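You operate a simulated robot arm through the tools that you are given. There is no shell and no other tool. Be economical: measure what you need, move in short steps, check, and stop when the job is done.

The job below is to be done with a simulated two-armed robot. You get a single attempt, and the scene is never put back.

JOB
Fetch the small white tub and set it on the small black tray. Then screw the lid back on the white-lid jar. Then take the white bucket labelled "hulls" from the top of the long steel table and leave it on the top of the pile of white sacks. Then open the left blue drawer. The order counts. Set down upright: small white tub.

Only the result counts: the job must be done as asked and must still hold three seconds after the hand-in. Knocking over, shifting, dropping, spilling or breaking anything else fails it. Lids that push on must go on centred and level and be pressed home; caps that screw on are set level and turned clockwise until they are tight.

ROBOT AND FRAMES
Two 7-joint arms with two-finger grippers on one trunk, on a base that drives. Base frame: it is fixed to the floor where the robot stands at the start and does not move with it; the origin is under the middle of the robot, x ahead of it, y to its left, z up; the surface under the hand at the start is at about z = 1.36. Lengths are in m, angles in degrees, forces in N, time in s.
The left shoulder is at the start at [0.07, 0.139, 1.343], the right one opposite. With the tool pointing down near the work surface each hand reaches from about 0.1 to 0.56 m from the robot's upright axis, wherever it stands, measured 20 degrees to its own side. Places, roughly: left blue drawer [-0.3, -0.8, 0.8]; small black tray (17x9x3 cm) [-0.6, -1.1, 0.9]; small white tub (7x7x7 cm) [0.6, -0.1, 1.4]; top of the pile of white sacks [-3.4, 5, 0.6]; white bucket [-2.5, 2, 0.75]; white-lid jar (8x8x12 cm) [-2.6, 1.9, 0.8]. Payload 3.43 kg a hand.
The TCP of each hand is the grasp point between the finger pads, 0.03 m short of the fingertips. In the tool frame z runs along the fingers and y along their closing line. The gripper opens to 0.104 m. The gripper's body begins 0.057 m behind the TCP.
Orientation is that of the tool frame in the base frame, as a unit quaternion [x, y, z, w]. With the fingers straight down and closing along the base's y, the tool's x points along the base's -x, its y along +y and its z along -z.

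CONTROLS
- The arms move only by the tool send_rows. It takes "left_commands", "right_commands" or both (then of equal length, played together; a hand with none holds still); each is a list of rows, each an object of numbers (a shift or turn left out is 0, a gripper value left out holds the last): "ax", "ay", "az": the turn, a rotation vector about the tool's x, y, z in units of 8 degrees (1.0 is 8 degrees); "x", "y", "z": the shift along the tool's x, y, z in units of 30 mm (1.0 is 30 mm); "jaw": the finger opening in mm, from 0 to 104. In form: [{"ax": .., "ay": .., "az": .., "x": .., "y": .., "z": .., "jaw": ..}, ...]. A call has 1 to 10 rows; each row shifts and turns the commanded pose from where the row before left it, along the tool's axes as they then stand. A call with a number of a shift or a turn outside -1 to 1 is refused whole. Rows are played at 5 a second. More than 0.05 m and 8.6 degrees between two rows, or a gripper value outside its range, and nothing of the call is played. A pose out of reach is approached as far as the arm can. The call stops where the force on the tool passes 40 N (or 10 N more than at its start, if that is more) or the arm is blocked; 0.2 s more then pass. The fingers move at their own pace (about 0.045 m/s each) and stop on an object; they squeeze with about 22 N. The grip force told is the motor's: it shows also when the fingers shut on nothing. Time passes only in rows, and 0.2 s behind the last, so rows that do not move let the fingers close. It gives the time, the measured TCP pose, the force on the tool (base axes), the opening and the grip force at its end, in the units of the frame above (readings bear some noise), with the torque about the TCP (base axes, N m) and any sound that the robot's microphone picked up, and new pictures: "views" is both (left out), scene, wrist or none (wrist: the cameras of the hands that moved).
- Cameras (640 x 400 px; columns grow to the right, rows downward): "scene" is now at [0.0909, -0.084, 1.5971]; the picture's right is [-0.90, -0.44, 0.00], its down [-0.15, 0.30, -0.94] and it looks along [0.42, -0.85, -0.33] (base axes); focal length 214 px, centre (320, 200). "left" rides on the left gripper at [0.067, -0.018, -0.09] in its tool frame; the picture's right is [0.25, 0.97, 0.00], its down [-0.73, 0.19, -0.66] and it looks along [-0.64, 0.17, 0.75] (tool axes); focal length 218 px, centre (320, 200). "right" rides on the right gripper at [0.067, 0.018, -0.09] in its tool frame; the picture's right is [-0.25, 0.97, 0.00], its down [-0.73, -0.19, -0.66] and it looks along [-0.64, -0.17, 0.75] (tool axes); focal length 218 px, centre (320, 200). There is no depth. A picture from a camera that has moved, and an enlarged one, comes with that camera's place and axes in the base frame and with its lens.
- slide_trunk(by): slides the trunk up (or, below 0, down) by that many m; the arms and the scene camera ride with it, the base frame stays. It gives what a move gives, with no picture.
- steer(legs): drives the robot by 1 to 6 legs, each [ahead, left, turn to the left] in m, m and degrees, along the robot's own axes; the way and the turn of a leg run together, so that a leg with both is an arc; at most 1.5 m and 180 degrees a leg. The arms and the cameras ride along, it lands a little off, and it stops where it bumps. It gives what a move gives, and a new picture of the scene camera.
- pan_tilt(pan, tilt): turns the head with the scene camera to pan (to the left, within 86 degrees either way) and tilt (down, from -29 to 69), counted from straight ahead of the robot. It gives what a move gives, and a new picture of the scene camera.
- zoom(camera, box): a new picture of the part [left, top, right, bottom] of that camera's present view, enlarged. No time passes.
- sign_off(): hands the job in; it is judged then, once.

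Work in short steps. Places have to be worked out from the pictures, the camera data and where the tool is seen: move nearer, look again, correct. Check each grasp and each placing, and mend what went wrong. You have 165 turns and 260 pictures in all, those below and enlarged ones among them. Open the grippers and draw the arms clear of the work before you hand the job in, unless the task says otherwise; then end with one line.

The tools are called after ">>>" by a JSON object that holds its "api" and its "payload". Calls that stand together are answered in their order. send_rows: Moves the arms, as the interface text tells. Its arguments: {"type":"object","properties":{"left_commands":{"type":"array","items":{"type":"object","properties":{"ax":{"type":"number"},"ay":{"type":"number"},"az":{"type":"number"},"x":{"type":"number"},"y":{"type":"number"},"z":{"type":"number"},"jaw":{"type":"number"}}}},"right_commands":{"type":"array","items":{"type":"object","properties":{"ax":{"type":"number"},"ay":{"type":"number"},"az":{"type":"number"},"x":{"type":"number"},"y":{"type":"number"},"z":{"type":"number"},"jaw":{"type":"number"}}}},"views":{"type":"string","enum":["both","scene","wrist","none"]}},"required":[]} The other tools are called the same way: slide_trunk (by) slides the trunk up or down; steer (legs) drives the base; pan_tilt (pan, tilt) turns the head that bears the scene camera; zoom (camera, box) takes an enlarged picture of a part of a camera's view; sign_off () hands the job in.

At the start:

```text
time: 0.0
left_ee_pos: [0.3036, -0.0482, 1.6286]
left_tool_rot: [0.001, 1.0, 0.0, 0.0]
left_ft_force: [-0.2, -1.2, -0.6]
left_torque: [0.03, 0.0, 0.02]
left_opening: 0.1038
left_grasp_force: 0.0
right_ee_pos: [0.3357, -0.3886, 1.6001]
right_tool_rot: [0.0, 1.0, 0.0, 0.0]
right_ft_force: [0.6, 0.0, -0.4]
right_torque: [-0.02, 0.0, 0.02]
right_opening: 0.104
right_grasp_force: 0.1
trunk travel left (down, up): [-0.838, 0.102]
robot x, y, heading: [0.0013, 0.001, -0.1]
head pan, tilt: [-63.7, 19.2]
```

scene: 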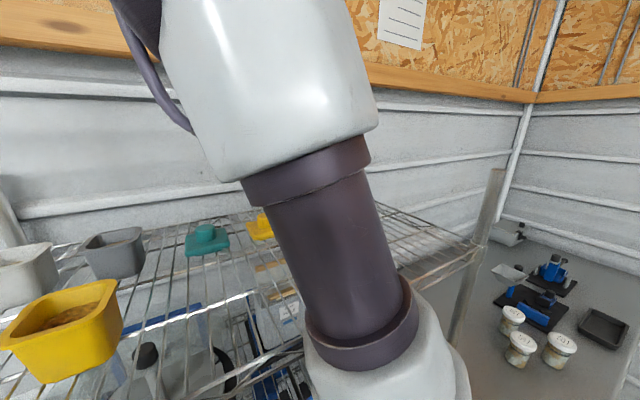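
right: 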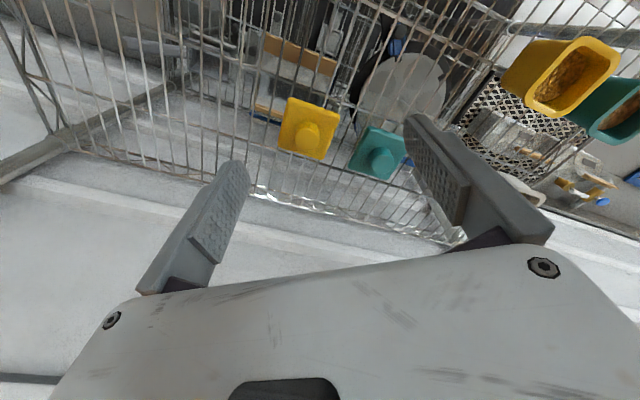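
left: 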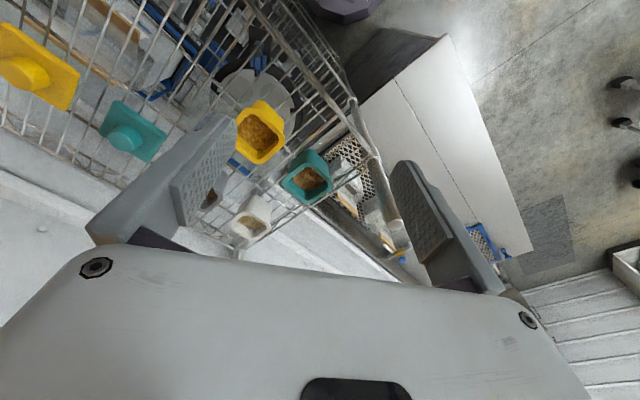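

I look straight ahead and down to find the white tub on the wire shelf.

>>> {"api": "pan_tilt", "payload": {"pan": 0, "tilt": 25}}

```text
time: 1.3
left_ee_pos: [0.3044, -0.0482, 1.6271]
left_tool_rot: [0.001, 1.0, 0.001, 0.0]
left_ft_force: [0.3, 0.0, 1.0]
left_torque: [-0.03, -0.02, 0.01]
left_opening: 0.1041
left_grasp_force: 0.1
right_ee_pos: [0.3354, -0.3895, 1.6006]
right_tool_rot: [0.0, 1.0, 0.0, 0.001]
right_ft_force: [0.1, 0.5, -0.3]
right_torque: [-0.02, 0.03, -0.03]
right_opening: 0.1039
right_grasp_force: 0.0
trunk travel left (down, up): [-0.838, 0.102]
robot x, y, heading: [0.0008, -0.0006, 0.1]
head pan, tilt: [0.0, 25.0]
camera scene: at [0.1418, -0.0006, 1.5877], right [0.0, -1.0, 0.0], down [-0.42, 0.0, -0.91], along [0.91, 0.0, -0.42], focal length 214 px, centre (320, 200)
```

scene: 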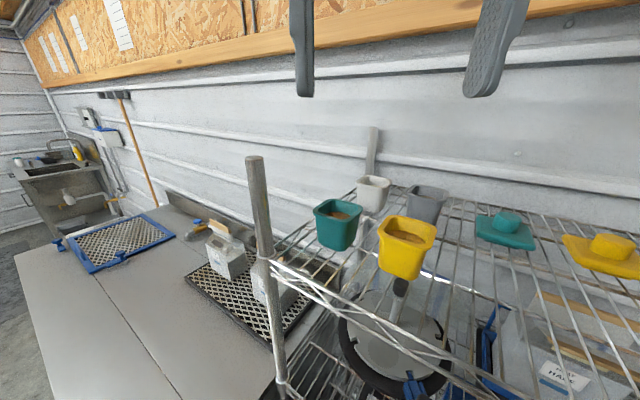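

I enlarge the tubs in the scene and left views to see the orientation and the gaps.

>>> {"api": "zoom", "payload": {"camera": "scene", "box": [260, 150, 480, 290]}}

>>> {"api": "zoom", "payload": {"camera": "left", "box": [180, 80, 370, 260]}}

```text
2.86 times, centred on (370, 220) of scene
camera zoom: at [0.1418, -0.0006, 1.5877], right [0.0, -1.0, 0.0], down [-0.42, 0.0, -0.91], along [0.91, 0.0, -0.42], focal length 613 px, centre (177, 143)
```

zoom: 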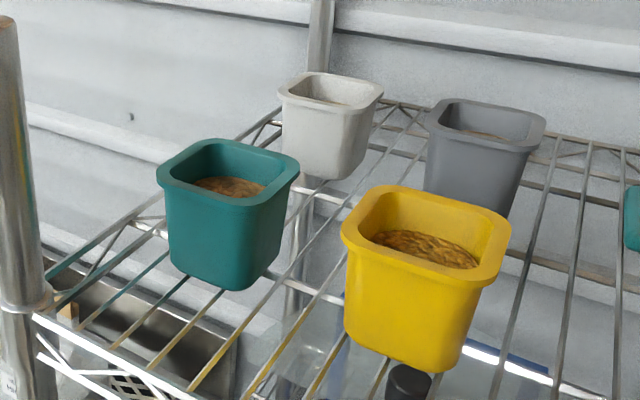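

```text
2.22 times, centred on (275, 170) of left
camera zoom: at [0.2373, -0.0657, 1.7178], right [-0.25, 0.97, 0.0], down [0.73, 0.19, 0.66], along [0.64, 0.17, -0.75], focal length 485 px, centre (420, 267)
```

zoom: 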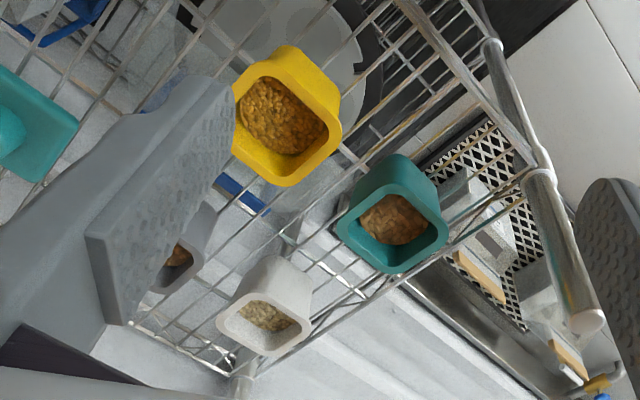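

The white tub is near [0.578, -0.116] with its sides turned about 45°. I draw the left hand aside and turn the right hand by 46° so it closes along the free diagonal.

>>> {"api": "send_rows", "payload": {"left_commands": [{"y": 1}, {"y": 1}, {"y": 1}, {"y": 1}, {"y": 1}, {"x": 1}], "right_commands": [{"az": -0.96}, {"az": -0.96}, {"az": -0.96}, {"az": -0.96}, {"az": -0.96}, {"az": -0.96}], "views": "none"}}

>>> {"api": "send_rows", "payload": {"right_commands": [{"x": -1}, {"x": -1}, {"x": -1}, {"x": -1}, {"x": -1}, {"x": -1}, {"x": -1}, {"x": -1}, {"x": -1}], "views": "both"}}

```text
time: 2.7
left_ee_pos: [0.3082, 0.1026, 1.5964]
left_tool_rot: [0.0, 1.0, -0.001, 0.001]
left_ft_force: [-1.8, -0.3, -0.2]
left_torque: [-0.01, -0.05, -0.03]
left_opening: 0.1041
left_grasp_force: 0.0
left hand out of reach, approached as far as the arm can: row 4, 5, 6
right_ee_pos: [0.3334, -0.3867, 1.6012]
right_tool_rot: [-0.392, 0.92, 0.0, 0.0]
right_ft_force: [-0.6, 0.0, -0.5]
right_torque: [-0.03, -0.01, 0.0]
right_opening: 0.104
right_grasp_force: 0.1
trunk travel left (down, up): [-0.838, 0.102]
robot x, y, heading: [0.0008, 0.0008, 0.4]
head pan, tilt: [0.0, 25.0]
```

```text
time: 4.7
left_ee_pos: [0.3082, 0.1003, 1.5964]
left_tool_rot: [-0.001, 1.0, -0.002, -0.001]
left_ft_force: [-0.4, 0.1, 0.0]
left_torque: [-0.02, 0.0, 0.01]
left_opening: 0.104
left_grasp_force: 0.0
right_ee_pos: [0.4127, -0.3088, 1.6002]
right_tool_rot: [-0.391, 0.92, 0.001, 0.001]
right_ft_force: [0.5, 0.0, -0.5]
right_torque: [0.03, 0.0, 0.0]
right_opening: 0.1041
right_grasp_force: 0.0
right hand out of reach, approached as far as the arm can: row 4, 5, 6, 7, 8, 9
trunk travel left (down, up): [-0.838, 0.102]
robot x, y, heading: [0.0038, -0.0002, -0.2]
head pan, tilt: [0.0, 25.0]
camera scene: at [0.1415, -0.0004, 1.5877], right [0.0, -1.0, 0.0], down [-0.42, 0.0, -0.91], along [0.91, 0.0, -0.42], focal length 214 px, centre (320, 200)
camera right: at [0.3513, -0.3459, 1.6916], right [-0.52, 0.85, 0.0], down [0.64, 0.39, 0.66], along [0.56, 0.34, -0.75], focal length 218 px, centre (320, 200)
```

scene: 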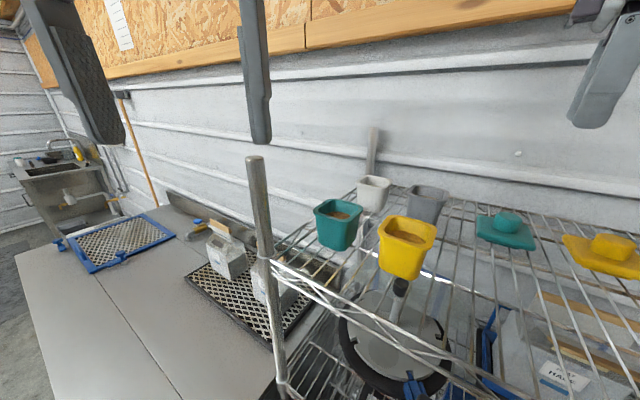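
right: 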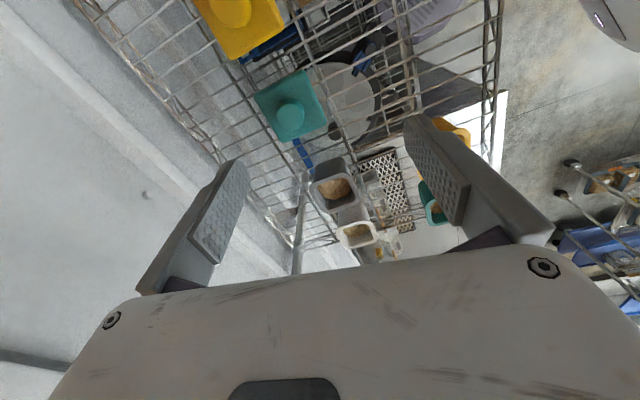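

Reach is short at this height. I look down at the floor to see what room the base has before driving nearer.

>>> {"api": "pan_tilt", "payload": {"pan": 20, "tilt": 65}}

>>> {"api": "pan_tilt", "payload": {"pan": -60, "tilt": 65}}

```text
time: 5.8
left_ee_pos: [0.3077, 0.1009, 1.5961]
left_tool_rot: [0.0, 1.0, -0.002, -0.001]
left_ft_force: [-0.7, 0.0, 0.8]
left_torque: [-0.02, 0.01, -0.02]
left_opening: 0.1039
left_grasp_force: 0.0
right_ee_pos: [0.4111, -0.3102, 1.6011]
right_tool_rot: [-0.39, 0.921, 0.0, 0.0]
right_ft_force: [-0.4, -0.2, 0.2]
right_torque: [-0.01, 0.0, -0.03]
right_opening: 0.104
right_grasp_force: 0.0
trunk travel left (down, up): [-0.838, 0.102]
robot x, y, heading: [-0.0013, 0.0, -0.1]
head pan, tilt: [20.0, 65.0]
camera scene: at [0.1068, 0.0203, 1.5321], right [0.34, -0.94, 0.0], down [-0.85, -0.31, -0.42], along [0.4, 0.14, -0.91], focal length 214 px, centre (320, 200)
```

scene: 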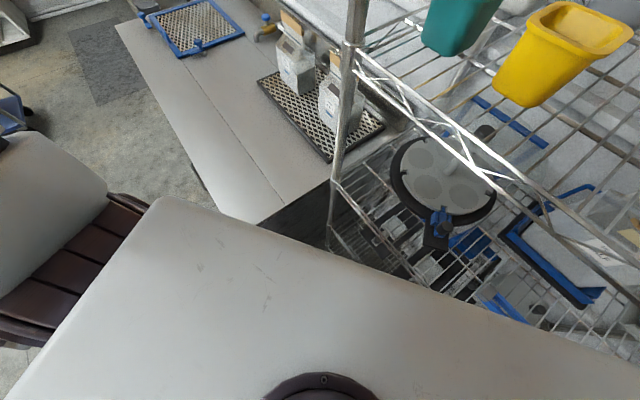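

```text
time: 7.3
left_ee_pos: [0.3088, 0.1011, 1.5955]
left_tool_rot: [-0.001, 1.0, -0.002, 0.001]
left_ft_force: [0.4, -0.1, 0.1]
left_torque: [0.01, 0.0, 0.02]
left_opening: 0.104
left_grasp_force: 0.0
right_ee_pos: [0.4118, -0.3092, 1.5998]
right_tool_rot: [-0.391, 0.92, 0.001, -0.001]
right_ft_force: [0.0, -0.4, -0.3]
right_torque: [-0.01, 0.02, -0.04]
right_opening: 0.1041
right_grasp_force: 0.0
trunk travel left (down, up): [-0.838, 0.102]
robot x, y, heading: [0.0021, -0.0022, -0.3]
head pan, tilt: [-60.0, 65.0]
camera scene: at [0.0801, -0.0529, 1.5321], right [-0.87, -0.5, 0.0], down [-0.45, 0.78, -0.42], along [0.21, -0.37, -0.91], focal length 214 px, centre (320, 200)
```

scene: 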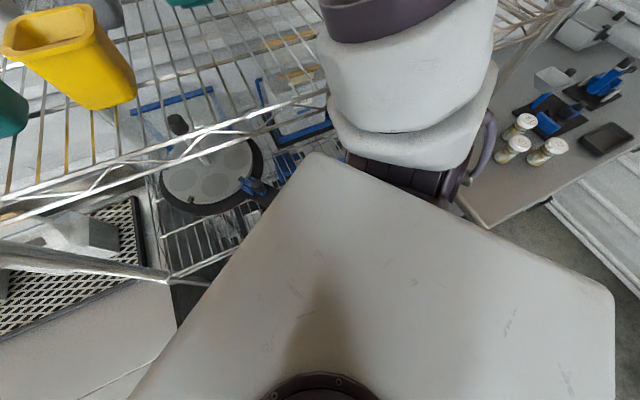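

I raise the trunk and turn the robot to face the shelf squarely (about -34°), which puts the tub in the left arm's best sector.

>>> {"api": "slide_trunk", "payload": {"by": 0.1}}

>>> {"api": "steer", "payload": {"legs": [[0, 0, -34]]}}

>>> {"api": "pan_tilt", "payload": {"pan": 20, "tilt": 45}}

```text
time: 8.7
left_ee_pos: [0.3089, 0.1022, 1.6968]
left_tool_rot: [0.0, 1.0, -0.001, 0.0]
left_ft_force: [0.0, -0.2, 0.5]
left_torque: [0.0, -0.03, 0.05]
left_opening: 0.1041
left_grasp_force: 0.0
right_ee_pos: [0.4112, -0.3087, 1.6998]
right_tool_rot: [-0.391, 0.92, 0.0, -0.001]
right_ft_force: [0.8, 0.4, 0.3]
right_torque: [0.0, 0.01, -0.05]
right_opening: 0.1041
right_grasp_force: 0.0
trunk travel left (down, up): [-0.938, 0.002]
robot x, y, heading: [0.0007, -0.0019, -0.1]
head pan, tilt: [-60.0, 65.0]
```

```text
time: 10.7
left_ee_pos: [0.3141, -0.0852, 1.6962]
left_tool_rot: [0.289, 0.957, -0.001, 0.0]
left_ft_force: [0.8, 0.2, 0.4]
left_torque: [-0.04, 0.01, 0.01]
left_opening: 0.1038
left_grasp_force: 0.1
right_ee_pos: [0.1728, -0.4847, 1.7013]
right_tool_rot: [-0.108, 0.994, -0.001, 0.0]
right_ft_force: [0.2, 0.1, 0.4]
right_torque: [-0.03, 0.04, 0.02]
right_opening: 0.104
right_grasp_force: 0.0
trunk travel left (down, up): [-0.938, 0.002]
robot x, y, heading: [-0.0027, -0.0023, -33.6]
head pan, tilt: [-60.0, 65.0]
camera scene: at [0.0383, -0.0876, 1.6321], right [-1.0, 0.06, 0.0], down [0.06, 0.9, -0.42], along [-0.03, -0.42, -0.91], focal length 214 px, centre (320, 200)
```

scene: 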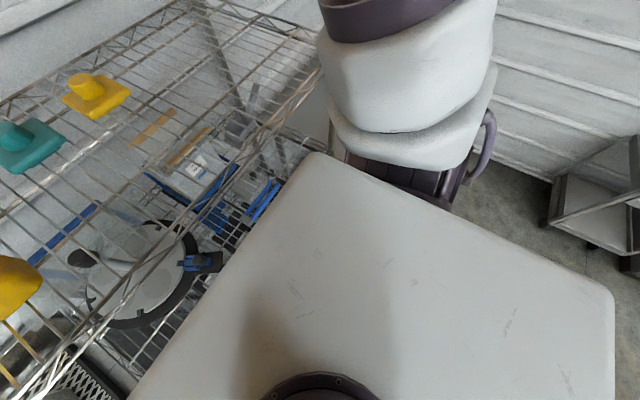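

```text
time: 12.2
left_ee_pos: [0.3132, -0.086, 1.6963]
left_tool_rot: [0.289, 0.957, 0.0, -0.001]
left_ft_force: [0.6, 0.8, -0.1]
left_torque: [-0.01, 0.01, -0.01]
left_opening: 0.1042
left_grasp_force: 0.1
right_ee_pos: [0.1713, -0.486, 1.7006]
right_tool_rot: [-0.107, 0.994, 0.0, -0.001]
right_ft_force: [-0.2, -0.2, 0.3]
right_torque: [-0.02, 0.01, 0.01]
right_opening: 0.104
right_grasp_force: 0.0
trunk travel left (down, up): [-0.938, 0.002]
robot x, y, heading: [-0.0003, -0.001, -33.5]
head pan, tilt: [20.0, 45.0]
camera scene: at [0.1204, -0.0473, 1.6571], right [-0.24, -0.97, 0.0], down [-0.69, 0.17, -0.71], along [0.69, -0.17, -0.71], focal length 214 px, centre (320, 200)
```

scene: 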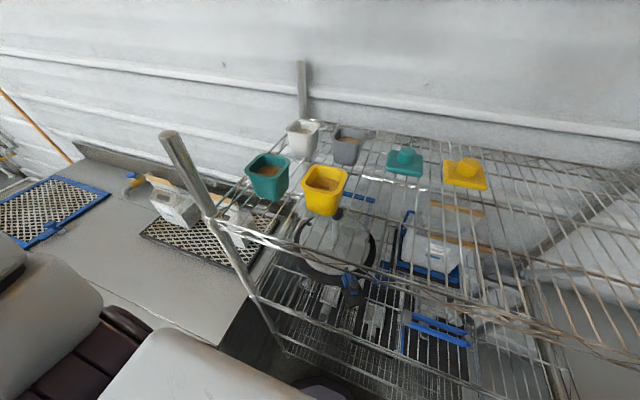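

Zooming to measure tub rims and gaps again from here.

>>> {"api": "zoom", "payload": {"camera": "scene", "box": [235, 105, 375, 225]}}

```text
3.33 times, centred on (305, 165) of scene
camera zoom: at [0.1204, -0.0473, 1.6571], right [-0.24, -0.97, 0.0], down [-0.69, 0.17, -0.71], along [0.69, -0.17, -0.71], focal length 715 px, centre (370, 317)
```

zoom: 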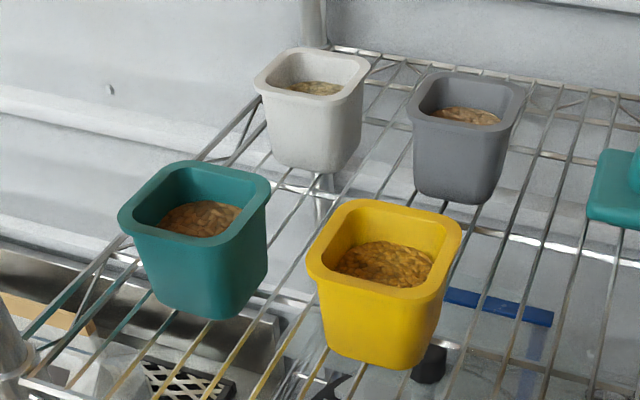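

Sides of the white tub lie at about 50°/-40°, centre ≈[0.576, -0.122]; a 4 cm gap to the grey tub suffices for a finger. I turn slightly, set the jaw to 90 and hover the left hand above it.

>>> {"api": "send_rows", "payload": {"left_commands": [{"az": 0.8, "jaw": 90}, {"x": -0.936, "y": 0.59, "z": 0.7}, {"x": -0.936, "y": 0.59, "z": 0.7}, {"x": -0.936, "y": 0.59, "z": 0.7}, {"x": -0.936, "y": 0.59, "z": 0.7}, {"x": -0.936, "y": 0.59, "z": 0.7}, {"x": -0.936, "y": 0.59, "z": 0.7}, {"x": -0.936, "y": 0.59, "z": 0.7}, {"x": -0.936, "y": 0.59, "z": 0.7}]}}

```text
time: 14.2
left_ee_pos: [0.4866, -0.2061, 1.5637]
left_tool_rot: [0.342, 0.94, -0.007, -0.005]
left_ft_force: [0.0, -0.1, 0.1]
left_torque: [0.01, 0.01, 0.0]
left_opening: 0.09
left_grasp_force: 0.1
left hand out of reach, approached as far as the arm can: row 5, 6, 7, 8, 9
right_ee_pos: [0.1738, -0.487, 1.6996]
right_tool_rot: [-0.108, 0.994, 0.001, 0.0]
right_ft_force: [-0.3, -0.9, -0.3]
right_torque: [0.01, 0.01, 0.01]
right_opening: 0.104
right_grasp_force: 0.0
trunk travel left (down, up): [-0.938, 0.002]
robot x, y, heading: [0.0029, 0.0025, -33.6]
head pan, tilt: [20.0, 45.0]
camera scene: at [0.1215, -0.0494, 1.657], right [-0.23, -0.97, 0.0], down [-0.69, 0.17, -0.71], along [0.69, -0.17, -0.71], focal length 214 px, centre (320, 200)
camera left: at [0.4251, -0.1752, 1.6541], right [0.43, 0.9, -0.02], down [0.69, -0.32, 0.65], along [0.58, -0.29, -0.76], focal length 218 px, centre (320, 200)
```

scene: 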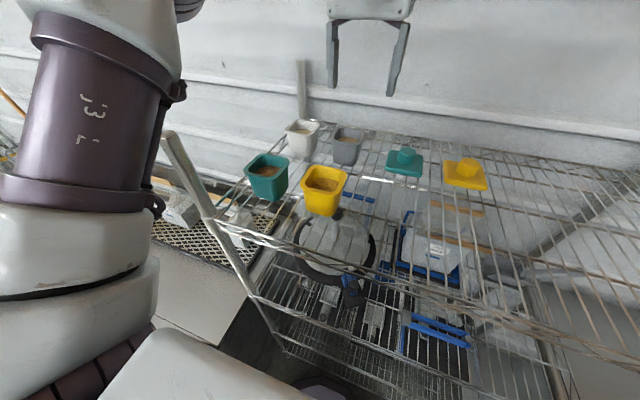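
left: 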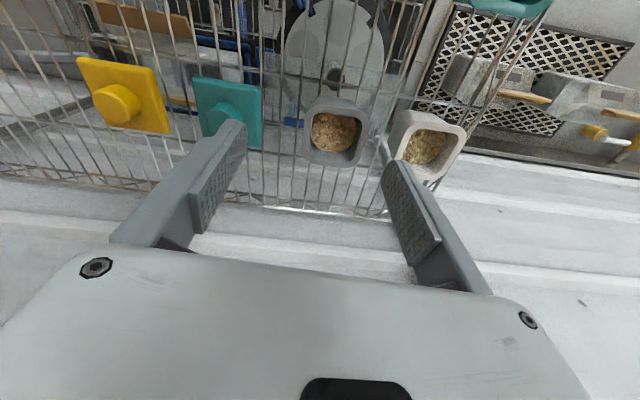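

Still a few centimetres short; the torso front is well short of the shelf edge, so I drive ahead 6 cm.

>>> {"api": "steer", "payload": {"legs": [[0.06, 0, 0]]}}

```text
time: 15.1
left_ee_pos: [0.4933, -0.2093, 1.5668]
left_tool_rot: [0.342, 0.94, -0.009, -0.001]
left_ft_force: [-1.5, 0.6, -0.2]
left_torque: [-0.01, -0.05, 0.0]
left_opening: 0.09
left_grasp_force: 0.0
right_ee_pos: [0.1786, -0.4888, 1.7021]
right_tool_rot: [-0.108, 0.994, -0.003, 0.002]
right_ft_force: [-0.2, 0.4, 0.2]
right_torque: [-0.02, -0.07, 0.0]
right_opening: 0.1038
right_grasp_force: 0.1
trunk travel left (down, up): [-0.938, 0.002]
robot x, y, heading: [0.0163, -0.0081, -33.6]
head pan, tilt: [20.0, 45.0]
stopped in leg 1: the robot was blocked; the commanded pose is now the measured one
camera scene: at [0.1276, -0.0523, 1.6577], right [-0.24, -0.97, 0.0], down [-0.69, 0.17, -0.71], along [0.69, -0.17, -0.7], focal length 214 px, centre (320, 200)
```

scene: 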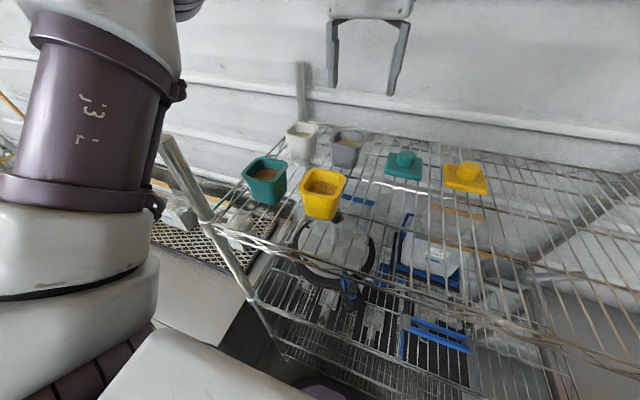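

The base touched something after 1.6 cm; I leave it. I try the arm towards the tub along its own closing line while lowering.

>>> {"api": "send_rows", "payload": {"left_commands": [{"y": 0.95, "z": 0.4}, {"y": 0.95, "z": 0.4}, {"y": 0.95, "z": 0.4}, {"y": 0.95, "z": 0.4}, {"x": -0.5, "z": 0.3}]}}

```text
time: 16.3
left_ee_pos: [0.5069, -0.2228, 1.5553]
left_tool_rot: [0.341, 0.94, -0.01, -0.006]
left_ft_force: [-0.4, -0.7, 0.4]
left_torque: [-0.01, -0.02, -0.01]
left_opening: 0.0899
left_grasp_force: 0.0
left hand out of reach, approached as far as the arm can: row 1, 2, 3, 4, 5
right_ee_pos: [0.1852, -0.4952, 1.7014]
right_tool_rot: [-0.108, 0.994, 0.0, 0.0]
right_ft_force: [-0.1, 0.2, -0.1]
right_torque: [-0.02, -0.01, 0.03]
right_opening: 0.104
right_grasp_force: 0.1
trunk travel left (down, up): [-0.938, 0.002]
robot x, y, heading: [0.0123, -0.0109, -33.6]
head pan, tilt: [20.0, 45.0]
camera scene: at [0.1337, -0.0569, 1.657], right [-0.24, -0.97, 0.0], down [-0.69, 0.17, -0.71], along [0.69, -0.17, -0.71], focal length 214 px, centre (320, 200)
camera left: at [0.4465, -0.1913, 1.6456], right [0.43, 0.9, -0.02], down [0.69, -0.31, 0.65], along [0.58, -0.29, -0.76], focal length 218 px, centre (320, 200)
```

scene: 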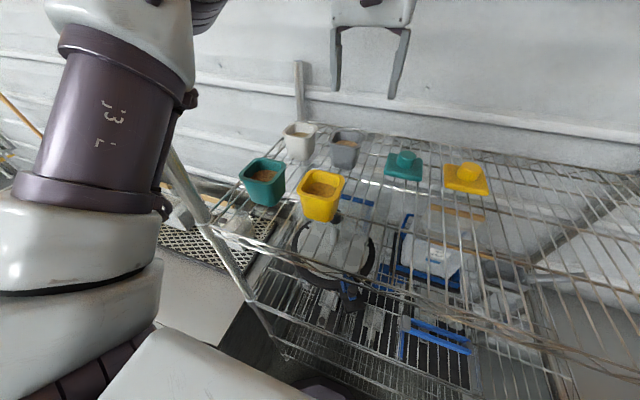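
left: 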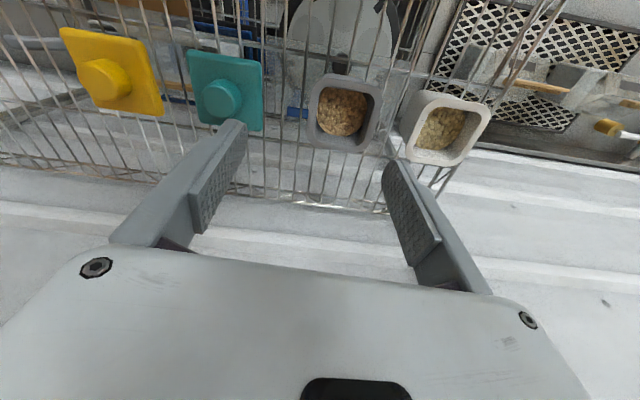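

The limit is height-related: lower gives more reach. I pull back, shift over, and descend to z≈1.49, keeping tips above the rims.

>>> {"api": "send_rows", "payload": {"left_commands": [{"x": 1}, {"x": 0.6}, {"y": 1, "z": 0.5}, {"y": 1, "z": 0.5}, {"y": 1, "z": 0.6}, {"y": 0.6, "z": 0.4}]}}

```text
time: 17.7
left_ee_pos: [0.4908, -0.1959, 1.5749]
left_tool_rot: [0.342, 0.94, -0.01, -0.005]
left_ft_force: [0.2, 0.7, 0.3]
left_torque: [0.02, -0.01, -0.03]
left_opening: 0.09
left_grasp_force: 0.1
left hand out of reach, approached as far as the arm can: row 1, 2, 3, 4, 5, 6
right_ee_pos: [0.1834, -0.4931, 1.7008]
right_tool_rot: [-0.108, 0.994, 0.0, -0.001]
right_ft_force: [0.4, 0.2, -0.5]
right_torque: [-0.01, 0.0, -0.02]
right_opening: 0.1041
right_grasp_force: 0.0
trunk travel left (down, up): [-0.938, 0.002]
robot x, y, heading: [0.0136, -0.0076, -33.5]
head pan, tilt: [20.0, 45.0]
camera scene: at [0.1328, -0.0554, 1.6571], right [-0.24, -0.97, 0.0], down [-0.69, 0.17, -0.71], along [0.69, -0.17, -0.71], focal length 214 px, centre (320, 200)
camera left: at [0.4304, -0.1644, 1.665], right [0.43, 0.9, -0.02], down [0.69, -0.31, 0.65], along [0.58, -0.29, -0.76], focal length 218 px, centre (320, 200)
```

scene: 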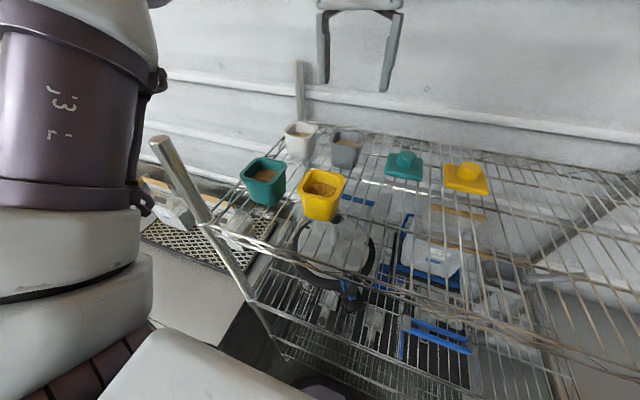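
left: 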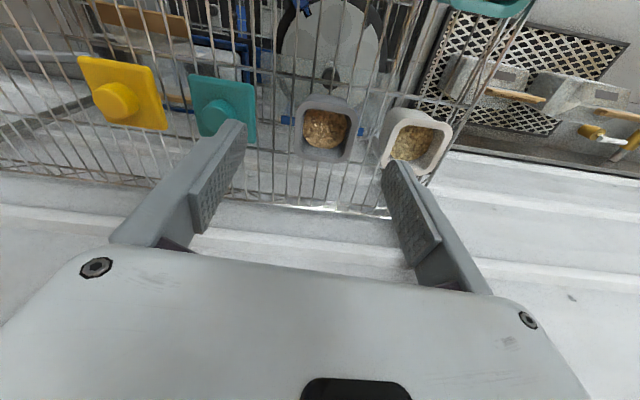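

The commanded pose has run past the tub; I bring it back to just above the tub, at z≈1.49.

>>> {"api": "send_rows", "payload": {"left_commands": [{"y": -0.95, "z": -0.65}, {"y": -0.95, "z": -0.65}, {"y": -0.95}, {"y": -0.85, "x": -0.9}, {}], "views": "wrist"}}

```text
time: 18.9
left_ee_pos: [0.4423, -0.2971, 1.6126]
left_tool_rot: [0.343, 0.939, -0.009, -0.003]
left_ft_force: [-0.6, 0.9, 0.0]
left_torque: [-0.01, 0.01, 0.01]
left_opening: 0.09
left_grasp_force: 0.0
right_ee_pos: [0.1829, -0.4946, 1.7003]
right_tool_rot: [-0.108, 0.994, 0.0, 0.001]
right_ft_force: [-0.4, 0.3, 0.6]
right_torque: [0.0, 0.05, 0.03]
right_opening: 0.104
right_grasp_force: 0.0
trunk travel left (down, up): [-0.938, 0.002]
robot x, y, heading: [0.0118, -0.0067, -33.6]
head pan, tilt: [20.0, 45.0]
camera left: at [0.3816, -0.2664, 1.7024], right [0.43, 0.9, -0.02], down [0.69, -0.32, 0.65], along [0.58, -0.29, -0.76], focal length 218 px, centre (320, 200)
```

left: 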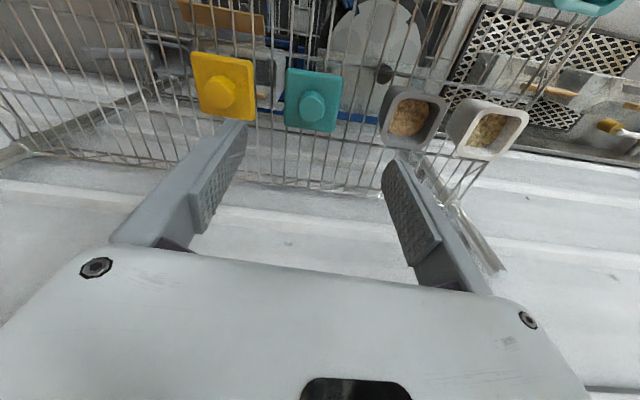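

Reach seems limited by a sphere about the shoulder. I tilt the fingers 30° outward (about the closing line), which shortens the wrist's reach, and move along to a hover point above-near the tub.

>>> {"api": "send_rows", "payload": {"left_commands": [{"ay": -0.94}, {"ay": -0.94}, {"ay": -0.94}, {"ay": -0.94}], "views": "none"}}

>>> {"api": "send_rows", "payload": {"left_commands": [{"y": 0.916, "x": 0.444, "z": 0.307}, {"y": 0.916, "x": 0.444, "z": 0.307}, {"y": 0.916, "x": 0.444, "z": 0.307}, {"y": 0.916, "x": 0.444, "z": 0.307}, {"y": 0.916, "x": 0.444, "z": 0.307}, {"y": 0.916, "x": 0.444, "z": 0.307}, {"y": 0.916, "x": 0.444, "z": 0.307}, {"y": 0.916, "x": 0.444, "z": 0.307}]}}

```text
time: 19.9
left_ee_pos: [0.4311, -0.3461, 1.6764]
left_tool_rot: [0.327, 0.909, -0.096, 0.241]
left_ft_force: [0.4, -0.4, 0.2]
left_torque: [-0.01, 0.02, -0.02]
left_opening: 0.0899
left_grasp_force: 0.1
left hand out of reach, approached as far as the arm can: row 2, 3, 4
right_ee_pos: [0.182, -0.4957, 1.7016]
right_tool_rot: [-0.108, 0.994, 0.0, 0.001]
right_ft_force: [-0.2, 0.2, -0.7]
right_torque: [0.01, -0.06, 0.0]
right_opening: 0.104
right_grasp_force: 0.1
trunk travel left (down, up): [-0.938, 0.002]
robot x, y, heading: [0.0103, -0.0084, -33.8]
head pan, tilt: [20.0, 45.0]
```

```text
time: 21.7
left_ee_pos: [0.5253, -0.2768, 1.6824]
left_tool_rot: [0.333, 0.907, -0.111, 0.233]
left_ft_force: [-1.2, 0.7, 0.5]
left_torque: [0.04, -0.01, 0.0]
left_opening: 0.09
left_grasp_force: 0.1
left hand out of reach, approached as far as the arm can: row 1, 2, 3, 4, 5, 6, 7, 8
right_ee_pos: [0.1844, -0.493, 1.7014]
right_tool_rot: [-0.107, 0.994, -0.001, -0.001]
right_ft_force: [0.0, 0.5, 0.5]
right_torque: [0.01, -0.01, 0.01]
right_opening: 0.104
right_grasp_force: 0.1
trunk travel left (down, up): [-0.938, 0.002]
robot x, y, heading: [0.0095, -0.0085, -33.4]
head pan, tilt: [20.0, 45.0]
camera scene: at [0.1332, -0.0556, 1.6571], right [-0.24, -0.97, 0.0], down [-0.69, 0.17, -0.71], along [0.69, -0.17, -0.71], focal length 214 px, centre (320, 200)
camera left: at [0.438, -0.2197, 1.7281], right [0.46, 0.87, -0.17], down [0.39, -0.03, 0.92], along [0.8, -0.49, -0.35], focal length 218 px, centre (320, 200)
```

scene: 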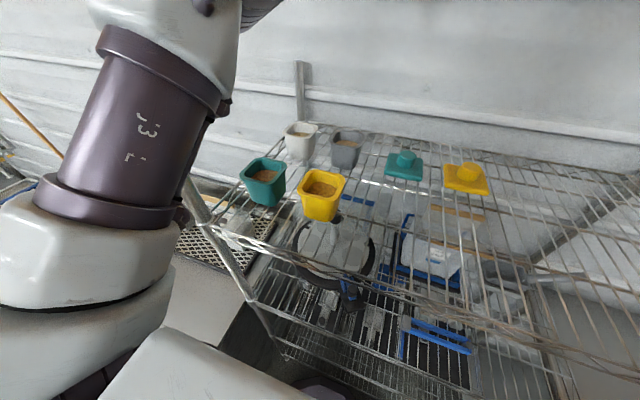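
left: 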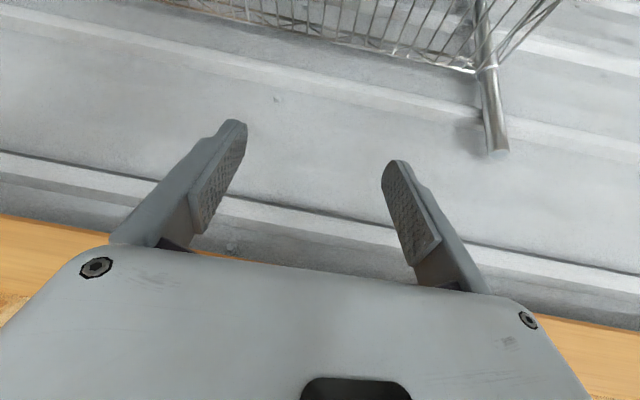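

The tilt made it worse (it rose), so this is a joint-limit matter. I undo the tilt and bring the hand back in, then approach low and radially.

>>> {"api": "send_rows", "payload": {"left_commands": [{"ay": 0.92}, {"ay": 0.92}, {"ay": 0.92}, {"ay": 0.92}, {"x": 1}, {"x": 1}, {"x": 1}, {"x": 1}, {"x": 1}], "views": "none"}}

```text
time: 23.7
left_ee_pos: [0.3562, -0.1558, 1.6437]
left_tool_rot: [0.342, 0.94, -0.009, 0.003]
left_ft_force: [-0.5, -0.1, 0.9]
left_torque: [-0.01, 0.01, 0.02]
left_opening: 0.0898
left_grasp_force: 0.1
left hand out of reach, approached as far as the arm can: row 1, 2, 3, 4
right_ee_pos: [0.1816, -0.4904, 1.7018]
right_tool_rot: [-0.108, 0.994, -0.001, 0.0]
right_ft_force: [-0.3, 0.5, 0.8]
right_torque: [-0.02, 0.0, -0.02]
right_opening: 0.1039
right_grasp_force: 0.0
trunk travel left (down, up): [-0.938, 0.002]
robot x, y, heading: [0.0108, -0.0061, -33.4]
head pan, tilt: [20.0, 45.0]
```

Now I descend to z≈1.50 and shift along the closing line towards the tub's line.

>>> {"api": "send_rows", "payload": {"left_commands": [{"z": 1}, {"z": 1}, {"z": 1}, {"z": 1}, {"z": 0.8}], "views": "none"}}

>>> {"api": "send_rows", "payload": {"left_commands": [{"y": 1}, {"y": 1}, {"y": 1}, {"y": 1}, {"y": 0.5}], "views": "scene"}}

```text
time: 24.9
left_ee_pos: [0.3579, -0.1585, 1.6331]
left_tool_rot: [0.343, 0.939, -0.01, 0.001]
left_ft_force: [-0.4, 0.1, -0.5]
left_torque: [-0.03, 0.02, 0.0]
left_opening: 0.0902
left_grasp_force: 0.0
left hand out of reach, approached as far as the arm can: row 1, 2, 3, 4, 5
right_ee_pos: [0.1847, -0.4933, 1.6995]
right_tool_rot: [-0.108, 0.994, 0.0, 0.0]
right_ft_force: [0.7, -0.4, -0.2]
right_torque: [-0.02, 0.05, -0.02]
right_opening: 0.1043
right_grasp_force: 0.1
trunk travel left (down, up): [-0.938, 0.002]
robot x, y, heading: [0.0131, -0.0038, -33.4]
head pan, tilt: [20.0, 45.0]
```

```text
time: 26.1
left_ee_pos: [0.4132, -0.0869, 1.636]
left_tool_rot: [0.343, 0.939, -0.011, 0.001]
left_ft_force: [1.2, -0.1, 1.4]
left_torque: [-0.01, 0.03, 0.0]
left_opening: 0.09
left_grasp_force: 0.0
left hand out of reach, approached as far as the arm can: row 4, 5
right_ee_pos: [0.1832, -0.4948, 1.7002]
right_tool_rot: [-0.108, 0.994, -0.001, 0.0]
right_ft_force: [-0.6, -0.6, 0.6]
right_torque: [0.0, 0.0, -0.01]
right_opening: 0.104
right_grasp_force: 0.0
trunk travel left (down, up): [-0.938, 0.002]
robot x, y, heading: [0.0101, -0.0084, -33.5]
head pan, tilt: [20.0, 45.0]
camera scene: at [0.1323, -0.0565, 1.6571], right [-0.24, -0.97, 0.0], down [-0.69, 0.17, -0.71], along [0.69, -0.17, -0.71], focal length 214 px, centre (320, 200)
```

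scene: 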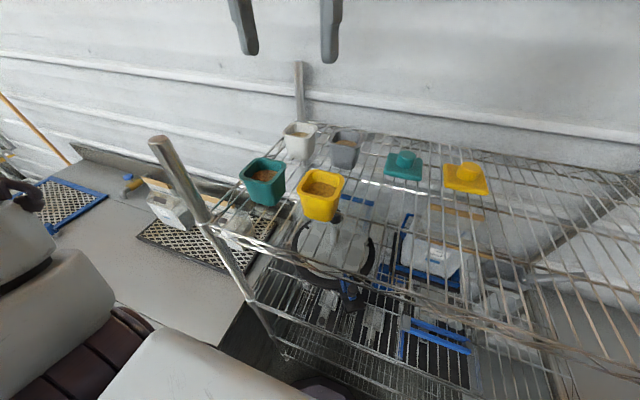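

The arm can't even go lower here, without contact: it seems stuck at a joint limit. I test whether turning the wrist yaw frees it.

>>> {"api": "send_rows", "payload": {"left_commands": [{"az": 1}, {"az": 1}, {"az": 1}, {"z": 1}, {"z": 1}], "views": "none"}}

>>> {"api": "send_rows", "payload": {"left_commands": [{"az": -1}, {"az": -1}, {"az": -1}, {"az": -1}, {"az": -1}, {"az": -1}, {"z": 1}, {"z": 1}, {"z": 1}], "views": "none"}}

```text
time: 27.3
left_ee_pos: [0.4165, -0.0928, 1.6308]
left_tool_rot: [0.531, 0.847, -0.01, 0.002]
left_ft_force: [-0.6, -0.4, -0.6]
left_torque: [0.01, -0.03, 0.03]
left_opening: 0.09
left_grasp_force: 0.0
left hand out of reach, approached as far as the arm can: row 4, 5
right_ee_pos: [0.1831, -0.4942, 1.6999]
right_tool_rot: [-0.107, 0.994, -0.001, 0.0]
right_ft_force: [-0.1, 0.2, 0.5]
right_torque: [-0.02, 0.01, -0.02]
right_opening: 0.1038
right_grasp_force: 0.0
trunk travel left (down, up): [-0.938, 0.002]
robot x, y, heading: [0.0143, -0.0064, -33.4]
head pan, tilt: [20.0, 45.0]
```

```text
time: 29.3
left_ee_pos: [0.4296, -0.1084, 1.6271]
left_tool_rot: [0.139, 0.99, -0.009, -0.002]
left_ft_force: [0.0, -0.2, -0.8]
left_torque: [0.0, -0.03, -0.01]
left_opening: 0.0898
left_grasp_force: 0.0
left hand out of reach, approached as far as the arm can: row 7, 8, 9
right_ee_pos: [0.185, -0.4944, 1.7005]
right_tool_rot: [-0.107, 0.994, -0.001, 0.0]
right_ft_force: [-0.4, -0.4, 0.0]
right_torque: [0.02, 0.02, 0.0]
right_opening: 0.104
right_grasp_force: 0.0
trunk travel left (down, up): [-0.938, 0.002]
robot x, y, heading: [0.0121, -0.006, -33.3]
head pan, tilt: [20.0, 45.0]
```

I test the right arm's descent for comparison, over the empty part of the shelf.

>>> {"api": "send_rows", "payload": {"right_commands": [{"z": 1}, {"z": 1}, {"z": 1}, {"z": 1}, {"z": 1}, {"z": 1}], "views": "scene"}}

```text
time: 30.7
left_ee_pos: [0.4301, -0.108, 1.628]
left_tool_rot: [0.14, 0.99, -0.009, -0.002]
left_ft_force: [0.6, 0.6, 0.0]
left_torque: [0.03, 0.03, 0.03]
left_opening: 0.0899
left_grasp_force: 0.1
right_ee_pos: [0.1951, -0.495, 1.617]
right_tool_rot: [-0.108, 0.994, 0.0, -0.001]
right_ft_force: [0.1, -0.8, 0.4]
right_torque: [0.03, 0.01, 0.01]
right_opening: 0.104
right_grasp_force: 0.1
right hand out of reach, approached as far as the arm can: row 3, 4, 5, 6
trunk travel left (down, up): [-0.938, 0.002]
robot x, y, heading: [0.0143, -0.0097, -33.3]
head pan, tilt: [20.0, 45.0]
camera scene: at [0.134, -0.0558, 1.657], right [-0.24, -0.97, 0.0], down [-0.69, 0.17, -0.71], along [0.69, -0.17, -0.71], focal length 214 px, centre (320, 200)
```

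scene: 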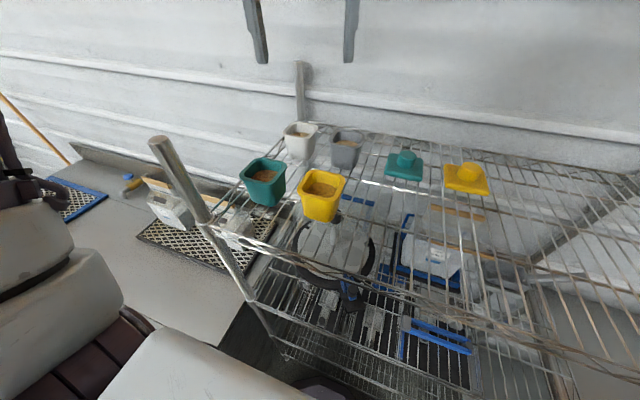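

Both hands have a floor near z≈1.62 with the trunk raised, so the trunk must be lower, not higher. I turn the left wrist back and lower the trunk by 0.12.

>>> {"api": "send_rows", "payload": {"left_commands": [{"az": 1}, {"az": 1}, {"az": 1}], "views": "none"}}

>>> {"api": "slide_trunk", "payload": {"by": -0.12}}

>>> {"api": "send_rows", "payload": {"left_commands": [{"y": 0.5}, {"x": -0.5}, {"y": 0.5}], "views": "wrist"}}

```text
time: 31.5
left_ee_pos: [0.4302, -0.1084, 1.6287]
left_tool_rot: [0.344, 0.939, -0.01, 0.003]
left_ft_force: [0.2, -0.3, -0.5]
left_torque: [-0.02, 0.03, -0.01]
left_opening: 0.0902
left_grasp_force: 0.1
right_ee_pos: [0.1926, -0.4954, 1.6162]
right_tool_rot: [-0.108, 0.994, 0.0, 0.0]
right_ft_force: [0.3, 0.0, 0.5]
right_torque: [0.0, -0.01, 0.01]
right_opening: 0.1039
right_grasp_force: 0.1
trunk travel left (down, up): [-0.938, 0.002]
robot x, y, heading: [0.0139, -0.0073, -33.7]
head pan, tilt: [20.0, 45.0]
```

```text
time: 33.0
left_ee_pos: [0.4292, -0.1073, 1.5089]
left_tool_rot: [0.343, 0.939, -0.01, 0.002]
left_ft_force: [0.2, -0.4, 0.3]
left_torque: [0.0, 0.0, -0.02]
left_opening: 0.0898
left_grasp_force: 0.1
right_ee_pos: [0.1943, -0.4947, 1.4981]
right_tool_rot: [-0.108, 0.994, 0.0, 0.0]
right_ft_force: [-0.1, -0.3, -0.1]
right_torque: [0.0, 0.02, 0.02]
right_opening: 0.1039
right_grasp_force: 0.0
trunk travel left (down, up): [-0.818, 0.122]
robot x, y, heading: [0.0091, -0.0069, -33.4]
head pan, tilt: [20.0, 45.0]
```

```text
time: 33.8
left_ee_pos: [0.4386, -0.1158, 1.51]
left_tool_rot: [0.343, 0.939, -0.012, 0.0]
left_ft_force: [-0.2, 0.0, 0.2]
left_torque: [-0.01, -0.04, -0.02]
left_opening: 0.0899
left_grasp_force: 0.0
left hand out of reach, approached as far as the arm can: row 1, 3
right_ee_pos: [0.1925, -0.4966, 1.4982]
right_tool_rot: [-0.108, 0.994, 0.0, 0.0]
right_ft_force: [-0.5, 0.3, 0.2]
right_torque: [0.01, 0.01, 0.0]
right_opening: 0.1039
right_grasp_force: 0.2
trunk travel left (down, up): [-0.818, 0.122]
robot x, y, heading: [0.0158, -0.0051, -33.5]
head pan, tilt: [20.0, 45.0]
camera left: at [0.3763, -0.0836, 1.5998], right [0.43, 0.9, -0.02], down [0.69, -0.31, 0.66], along [0.59, -0.3, -0.75], focal length 218 px, centre (320, 200)
```

left: 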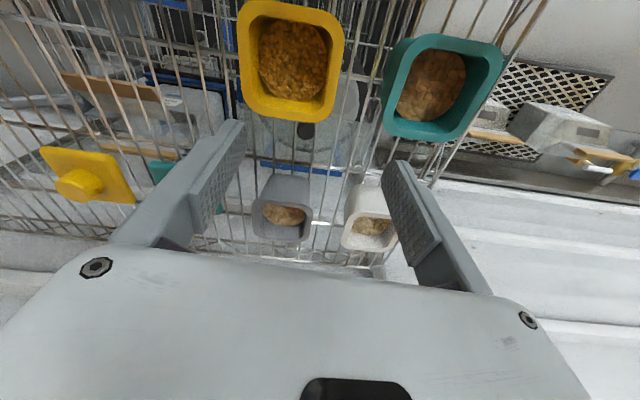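

I believe the hand sits right on its lower limit relative to the trunk. I raise the hand 0.15 and lower the trunk 0.15 more, so it works higher relative to its shoulder.

>>> {"api": "send_rows", "payload": {"left_commands": [{"z": -1}, {"z": -1}, {"z": -1}, {"z": -1}, {"z": -1}], "views": "none"}}

>>> {"api": "send_rows", "payload": {"right_commands": [{"z": -1}, {"z": -1}, {"z": -1}, {"z": -1}, {"z": -1}, {"z": -0.5}], "views": "none"}}

>>> {"api": "slide_trunk", "payload": {"by": -0.15}}

>>> {"api": "send_rows", "payload": {"left_commands": [{"y": 1}, {"y": 1}, {"y": 1}, {"x": -1}, {"x": -1}], "views": "wrist"}}

```text
time: 35.0
left_ee_pos: [0.3907, -0.1285, 1.6067]
left_tool_rot: [0.342, 0.94, -0.011, 0.003]
left_ft_force: [-0.3, -0.5, 0.3]
left_torque: [0.01, 0.03, -0.01]
left_opening: 0.0898
left_grasp_force: 0.1
left hand out of reach, approached as far as the arm can: row 2, 3, 4, 5
right_ee_pos: [0.1915, -0.4941, 1.4983]
right_tool_rot: [-0.108, 0.994, 0.0, 0.0]
right_ft_force: [1.5, -0.1, -0.9]
right_torque: [-0.01, -0.03, 0.01]
right_opening: 0.1037
right_grasp_force: 0.0
trunk travel left (down, up): [-0.818, 0.122]
robot x, y, heading: [0.0124, -0.0073, -33.4]
head pan, tilt: [20.0, 45.0]
```

```text
time: 36.4
left_ee_pos: [0.3912, -0.127, 1.6058]
left_tool_rot: [0.343, 0.939, -0.011, 0.002]
left_ft_force: [0.3, -0.1, 0.4]
left_torque: [0.0, 0.02, 0.0]
left_opening: 0.0899
left_grasp_force: 0.0
right_ee_pos: [0.1548, -0.4972, 1.604]
right_tool_rot: [-0.108, 0.994, -0.002, 0.0]
right_ft_force: [-0.3, 0.3, 0.0]
right_torque: [0.01, 0.02, 0.02]
right_opening: 0.1042
right_grasp_force: 0.0
right hand out of reach, approached as far as the arm can: row 3, 4, 5, 6
trunk travel left (down, up): [-0.818, 0.122]
robot x, y, heading: [0.0097, -0.0093, -33.4]
head pan, tilt: [20.0, 45.0]
```

```text
time: 38.1
left_ee_pos: [0.3929, -0.1276, 1.4556]
left_tool_rot: [0.342, 0.94, -0.011, 0.003]
left_ft_force: [0.4, -0.3, 0.0]
left_torque: [-0.02, 0.03, -0.03]
left_opening: 0.0898
left_grasp_force: 0.0
right_ee_pos: [0.1562, -0.4966, 1.4549]
right_tool_rot: [-0.108, 0.994, -0.002, 0.0]
right_ft_force: [0.2, 1.0, -0.7]
right_torque: [0.0, 0.0, -0.01]
right_opening: 0.1041
right_grasp_force: 0.0
trunk travel left (down, up): [-0.668, 0.272]
robot x, y, heading: [0.0136, -0.0103, -33.6]
head pan, tilt: [20.0, 45.0]
```

```text
time: 39.3
left_ee_pos: [0.4058, -0.1622, 1.4501]
left_tool_rot: [0.342, 0.94, -0.012, 0.002]
left_ft_force: [0.2, -0.7, 0.3]
left_torque: [0.07, -0.01, -0.04]
left_opening: 0.0898
left_grasp_force: 0.3
left hand out of reach, approached as far as the arm can: row 1, 2, 3, 4, 5
right_ee_pos: [0.1562, -0.4985, 1.4531]
right_tool_rot: [-0.107, 0.994, 0.0, 0.001]
right_ft_force: [0.4, -0.9, 0.2]
right_torque: [0.03, 0.01, 0.02]
right_opening: 0.1041
right_grasp_force: 0.1
trunk travel left (down, up): [-0.668, 0.272]
robot x, y, heading: [0.0142, -0.0092, -33.7]
head pan, tilt: [20.0, 45.0]
camera left: at [0.3441, -0.1295, 1.5399], right [0.43, 0.9, -0.02], down [0.68, -0.31, 0.66], along [0.59, -0.3, -0.75], focal length 218 px, centre (320, 200)
```

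left: 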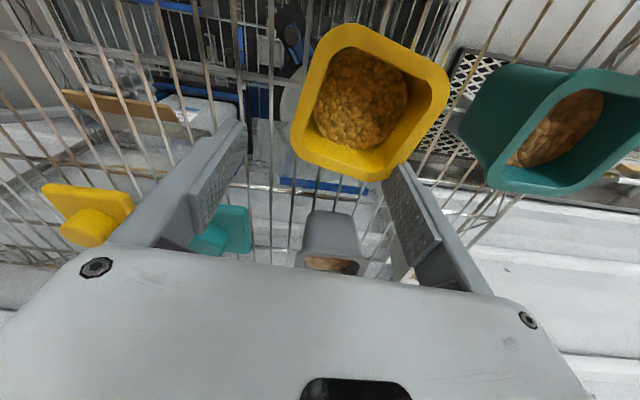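

Fingertips are just at rim height near the yellow tub; I lift the hand at once and look at the left arm's posture.

>>> {"api": "send_rows", "payload": {"left_commands": [{"z": -1}, {"z": -1}], "views": "none"}}

>>> {"api": "pan_tilt", "payload": {"pan": 55, "tilt": 0}}

```text
time: 39.9
left_ee_pos: [0.3874, -0.1566, 1.4622]
left_tool_rot: [0.343, 0.939, -0.012, 0.004]
left_ft_force: [-0.5, -0.1, -0.5]
left_torque: [-0.02, 0.01, 0.01]
left_opening: 0.0899
left_grasp_force: 0.2
left hand out of reach, approached as far as the arm can: row 1, 2
right_ee_pos: [0.1561, -0.4981, 1.4546]
right_tool_rot: [-0.108, 0.994, -0.002, 0.0]
right_ft_force: [0.5, 0.4, 1.1]
right_torque: [-0.03, -0.03, 0.01]
right_opening: 0.1039
right_grasp_force: 0.1
trunk travel left (down, up): [-0.668, 0.272]
robot x, y, heading: [0.0141, -0.0064, -33.6]
head pan, tilt: [20.0, 45.0]
```

```text
time: 41.0
left_ee_pos: [0.3876, -0.1548, 1.463]
left_tool_rot: [0.344, 0.939, -0.012, 0.003]
left_ft_force: [-1.0, -0.8, 1.7]
left_torque: [0.06, -0.03, 0.0]
left_opening: 0.0894
left_grasp_force: 0.1
right_ee_pos: [0.1548, -0.497, 1.4548]
right_tool_rot: [-0.108, 0.994, -0.002, -0.001]
right_ft_force: [-0.5, -0.1, 0.6]
right_torque: [0.0, -0.01, 0.01]
right_opening: 0.1038
right_grasp_force: 0.0
trunk travel left (down, up): [-0.668, 0.272]
robot x, y, heading: [0.0095, -0.0066, -33.7]
head pan, tilt: [55.0, 0.0]
camera scene: at [0.1373, -0.0036, 1.458], right [0.36, -0.93, 0.0], down [0.0, 0.0, -1.0], along [0.93, 0.36, 0.0], focal length 214 px, centre (320, 200)
```

scene: 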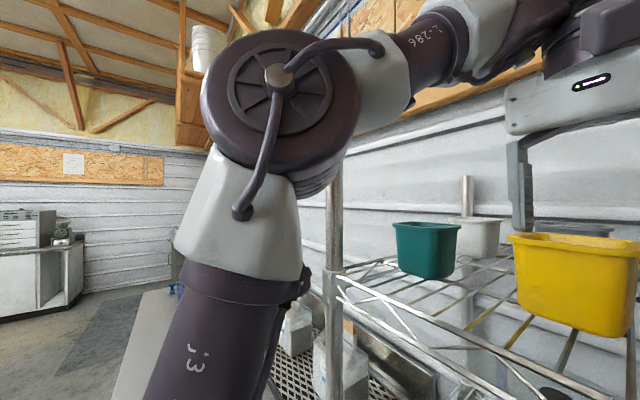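

Analysis: the reachable zone is a thin shell round the shoulder, so with the trunk raised I must first go outward and only then down. I raise the trunk again, then go out and down.

>>> {"api": "slide_trunk", "payload": {"by": 0.27}}

>>> {"api": "send_rows", "payload": {"left_commands": [{"z": 1}, {"z": 1}, {"x": -1}, {"z": 1}, {"x": -1}, {"z": 1}, {"x": -0.8}, {"z": 1}, {"z": 1}, {"z": 1}], "views": "none"}}

```text
time: 43.8
left_ee_pos: [0.3864, -0.1554, 1.7321]
left_tool_rot: [0.342, 0.939, -0.013, 0.003]
left_ft_force: [-0.6, 0.4, 0.3]
left_torque: [-0.01, 0.03, 0.02]
left_opening: 0.09
left_grasp_force: 0.0
right_ee_pos: [0.1556, -0.4981, 1.725]
right_tool_rot: [-0.107, 0.994, -0.002, -0.001]
right_ft_force: [-0.1, -0.5, -0.8]
right_torque: [0.02, -0.01, -0.02]
right_opening: 0.1043
right_grasp_force: 0.1
trunk travel left (down, up): [-0.938, 0.002]
robot x, y, heading: [0.0122, -0.0067, -33.7]
head pan, tilt: [55.0, 0.0]
```

```text
time: 46.0
left_ee_pos: [0.472, -0.2259, 1.5748]
left_tool_rot: [0.342, 0.94, -0.012, 0.0]
left_ft_force: [0.2, -0.5, 0.8]
left_torque: [0.03, 0.02, 0.01]
left_opening: 0.09
left_grasp_force: 0.1
left hand out of reach, approached as far as the arm can: row 8, 9, 10
right_ee_pos: [0.1572, -0.4979, 1.7245]
right_tool_rot: [-0.109, 0.994, -0.001, -0.001]
right_ft_force: [0.5, -0.4, 0.1]
right_torque: [-0.02, 0.03, -0.03]
right_opening: 0.104
right_grasp_force: 0.0
trunk travel left (down, up): [-0.938, 0.002]
robot x, y, heading: [0.0124, -0.0083, -33.4]
head pan, tilt: [55.0, 0.0]
```

The lower limit slopes and looks wrist-related; a 30° outward tilt with a lower trunk (hand high relative to the shoulder) should extend reach. I retract, rise, and tilt.

>>> {"api": "send_rows", "payload": {"left_commands": [{"x": 1, "z": -0.7}, {"x": 1, "z": -0.7}, {"z": -1}, {"z": -1}, {"ay": -0.94, "z": -0.5}, {"ay": -0.94, "z": -0.5}, {"ay": -0.94, "z": -0.5}, {"ay": -0.94, "z": -0.5}], "views": "none"}}

>>> {"api": "send_rows", "payload": {"left_commands": [{"z": -0.7, "x": -0.5}, {"z": -0.7, "x": -0.5}, {"z": -0.7, "x": -0.5}], "views": "none"}}

```text
time: 47.8
left_ee_pos: [0.4029, -0.1882, 1.7687]
left_tool_rot: [0.328, 0.906, -0.1, 0.248]
left_ft_force: [-1.0, -0.4, 0.7]
left_torque: [-0.04, -0.03, 0.01]
left_opening: 0.0899
left_grasp_force: 0.1
left hand out of reach, approached as far as the arm can: row 7, 8
right_ee_pos: [0.148, -0.4973, 1.7247]
right_tool_rot: [-0.108, 0.994, -0.001, 0.002]
right_ft_force: [-0.7, 0.1, -0.8]
right_torque: [0.03, -0.05, 0.0]
right_opening: 0.104
right_grasp_force: 0.1
trunk travel left (down, up): [-0.938, 0.002]
robot x, y, heading: [0.0159, -0.0088, -33.5]
head pan, tilt: [55.0, 0.0]
```

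```text
time: 48.6
left_ee_pos: [0.4, -0.1854, 1.8272]
left_tool_rot: [0.328, 0.906, -0.103, 0.248]
left_ft_force: [-0.1, -0.2, 0.2]
left_torque: [0.02, 0.0, -0.01]
left_opening: 0.0903
left_grasp_force: 0.1
left hand out of reach, approached as far as the arm can: row 3
right_ee_pos: [0.1527, -0.4965, 1.7244]
right_tool_rot: [-0.108, 0.994, -0.001, 0.002]
right_ft_force: [-1.3, -0.2, -0.3]
right_torque: [0.02, -0.01, 0.0]
right_opening: 0.1042
right_grasp_force: 0.2
trunk travel left (down, up): [-0.938, 0.002]
robot x, y, heading: [0.0134, -0.01, -33.4]
head pan, tilt: [55.0, 0.0]
```

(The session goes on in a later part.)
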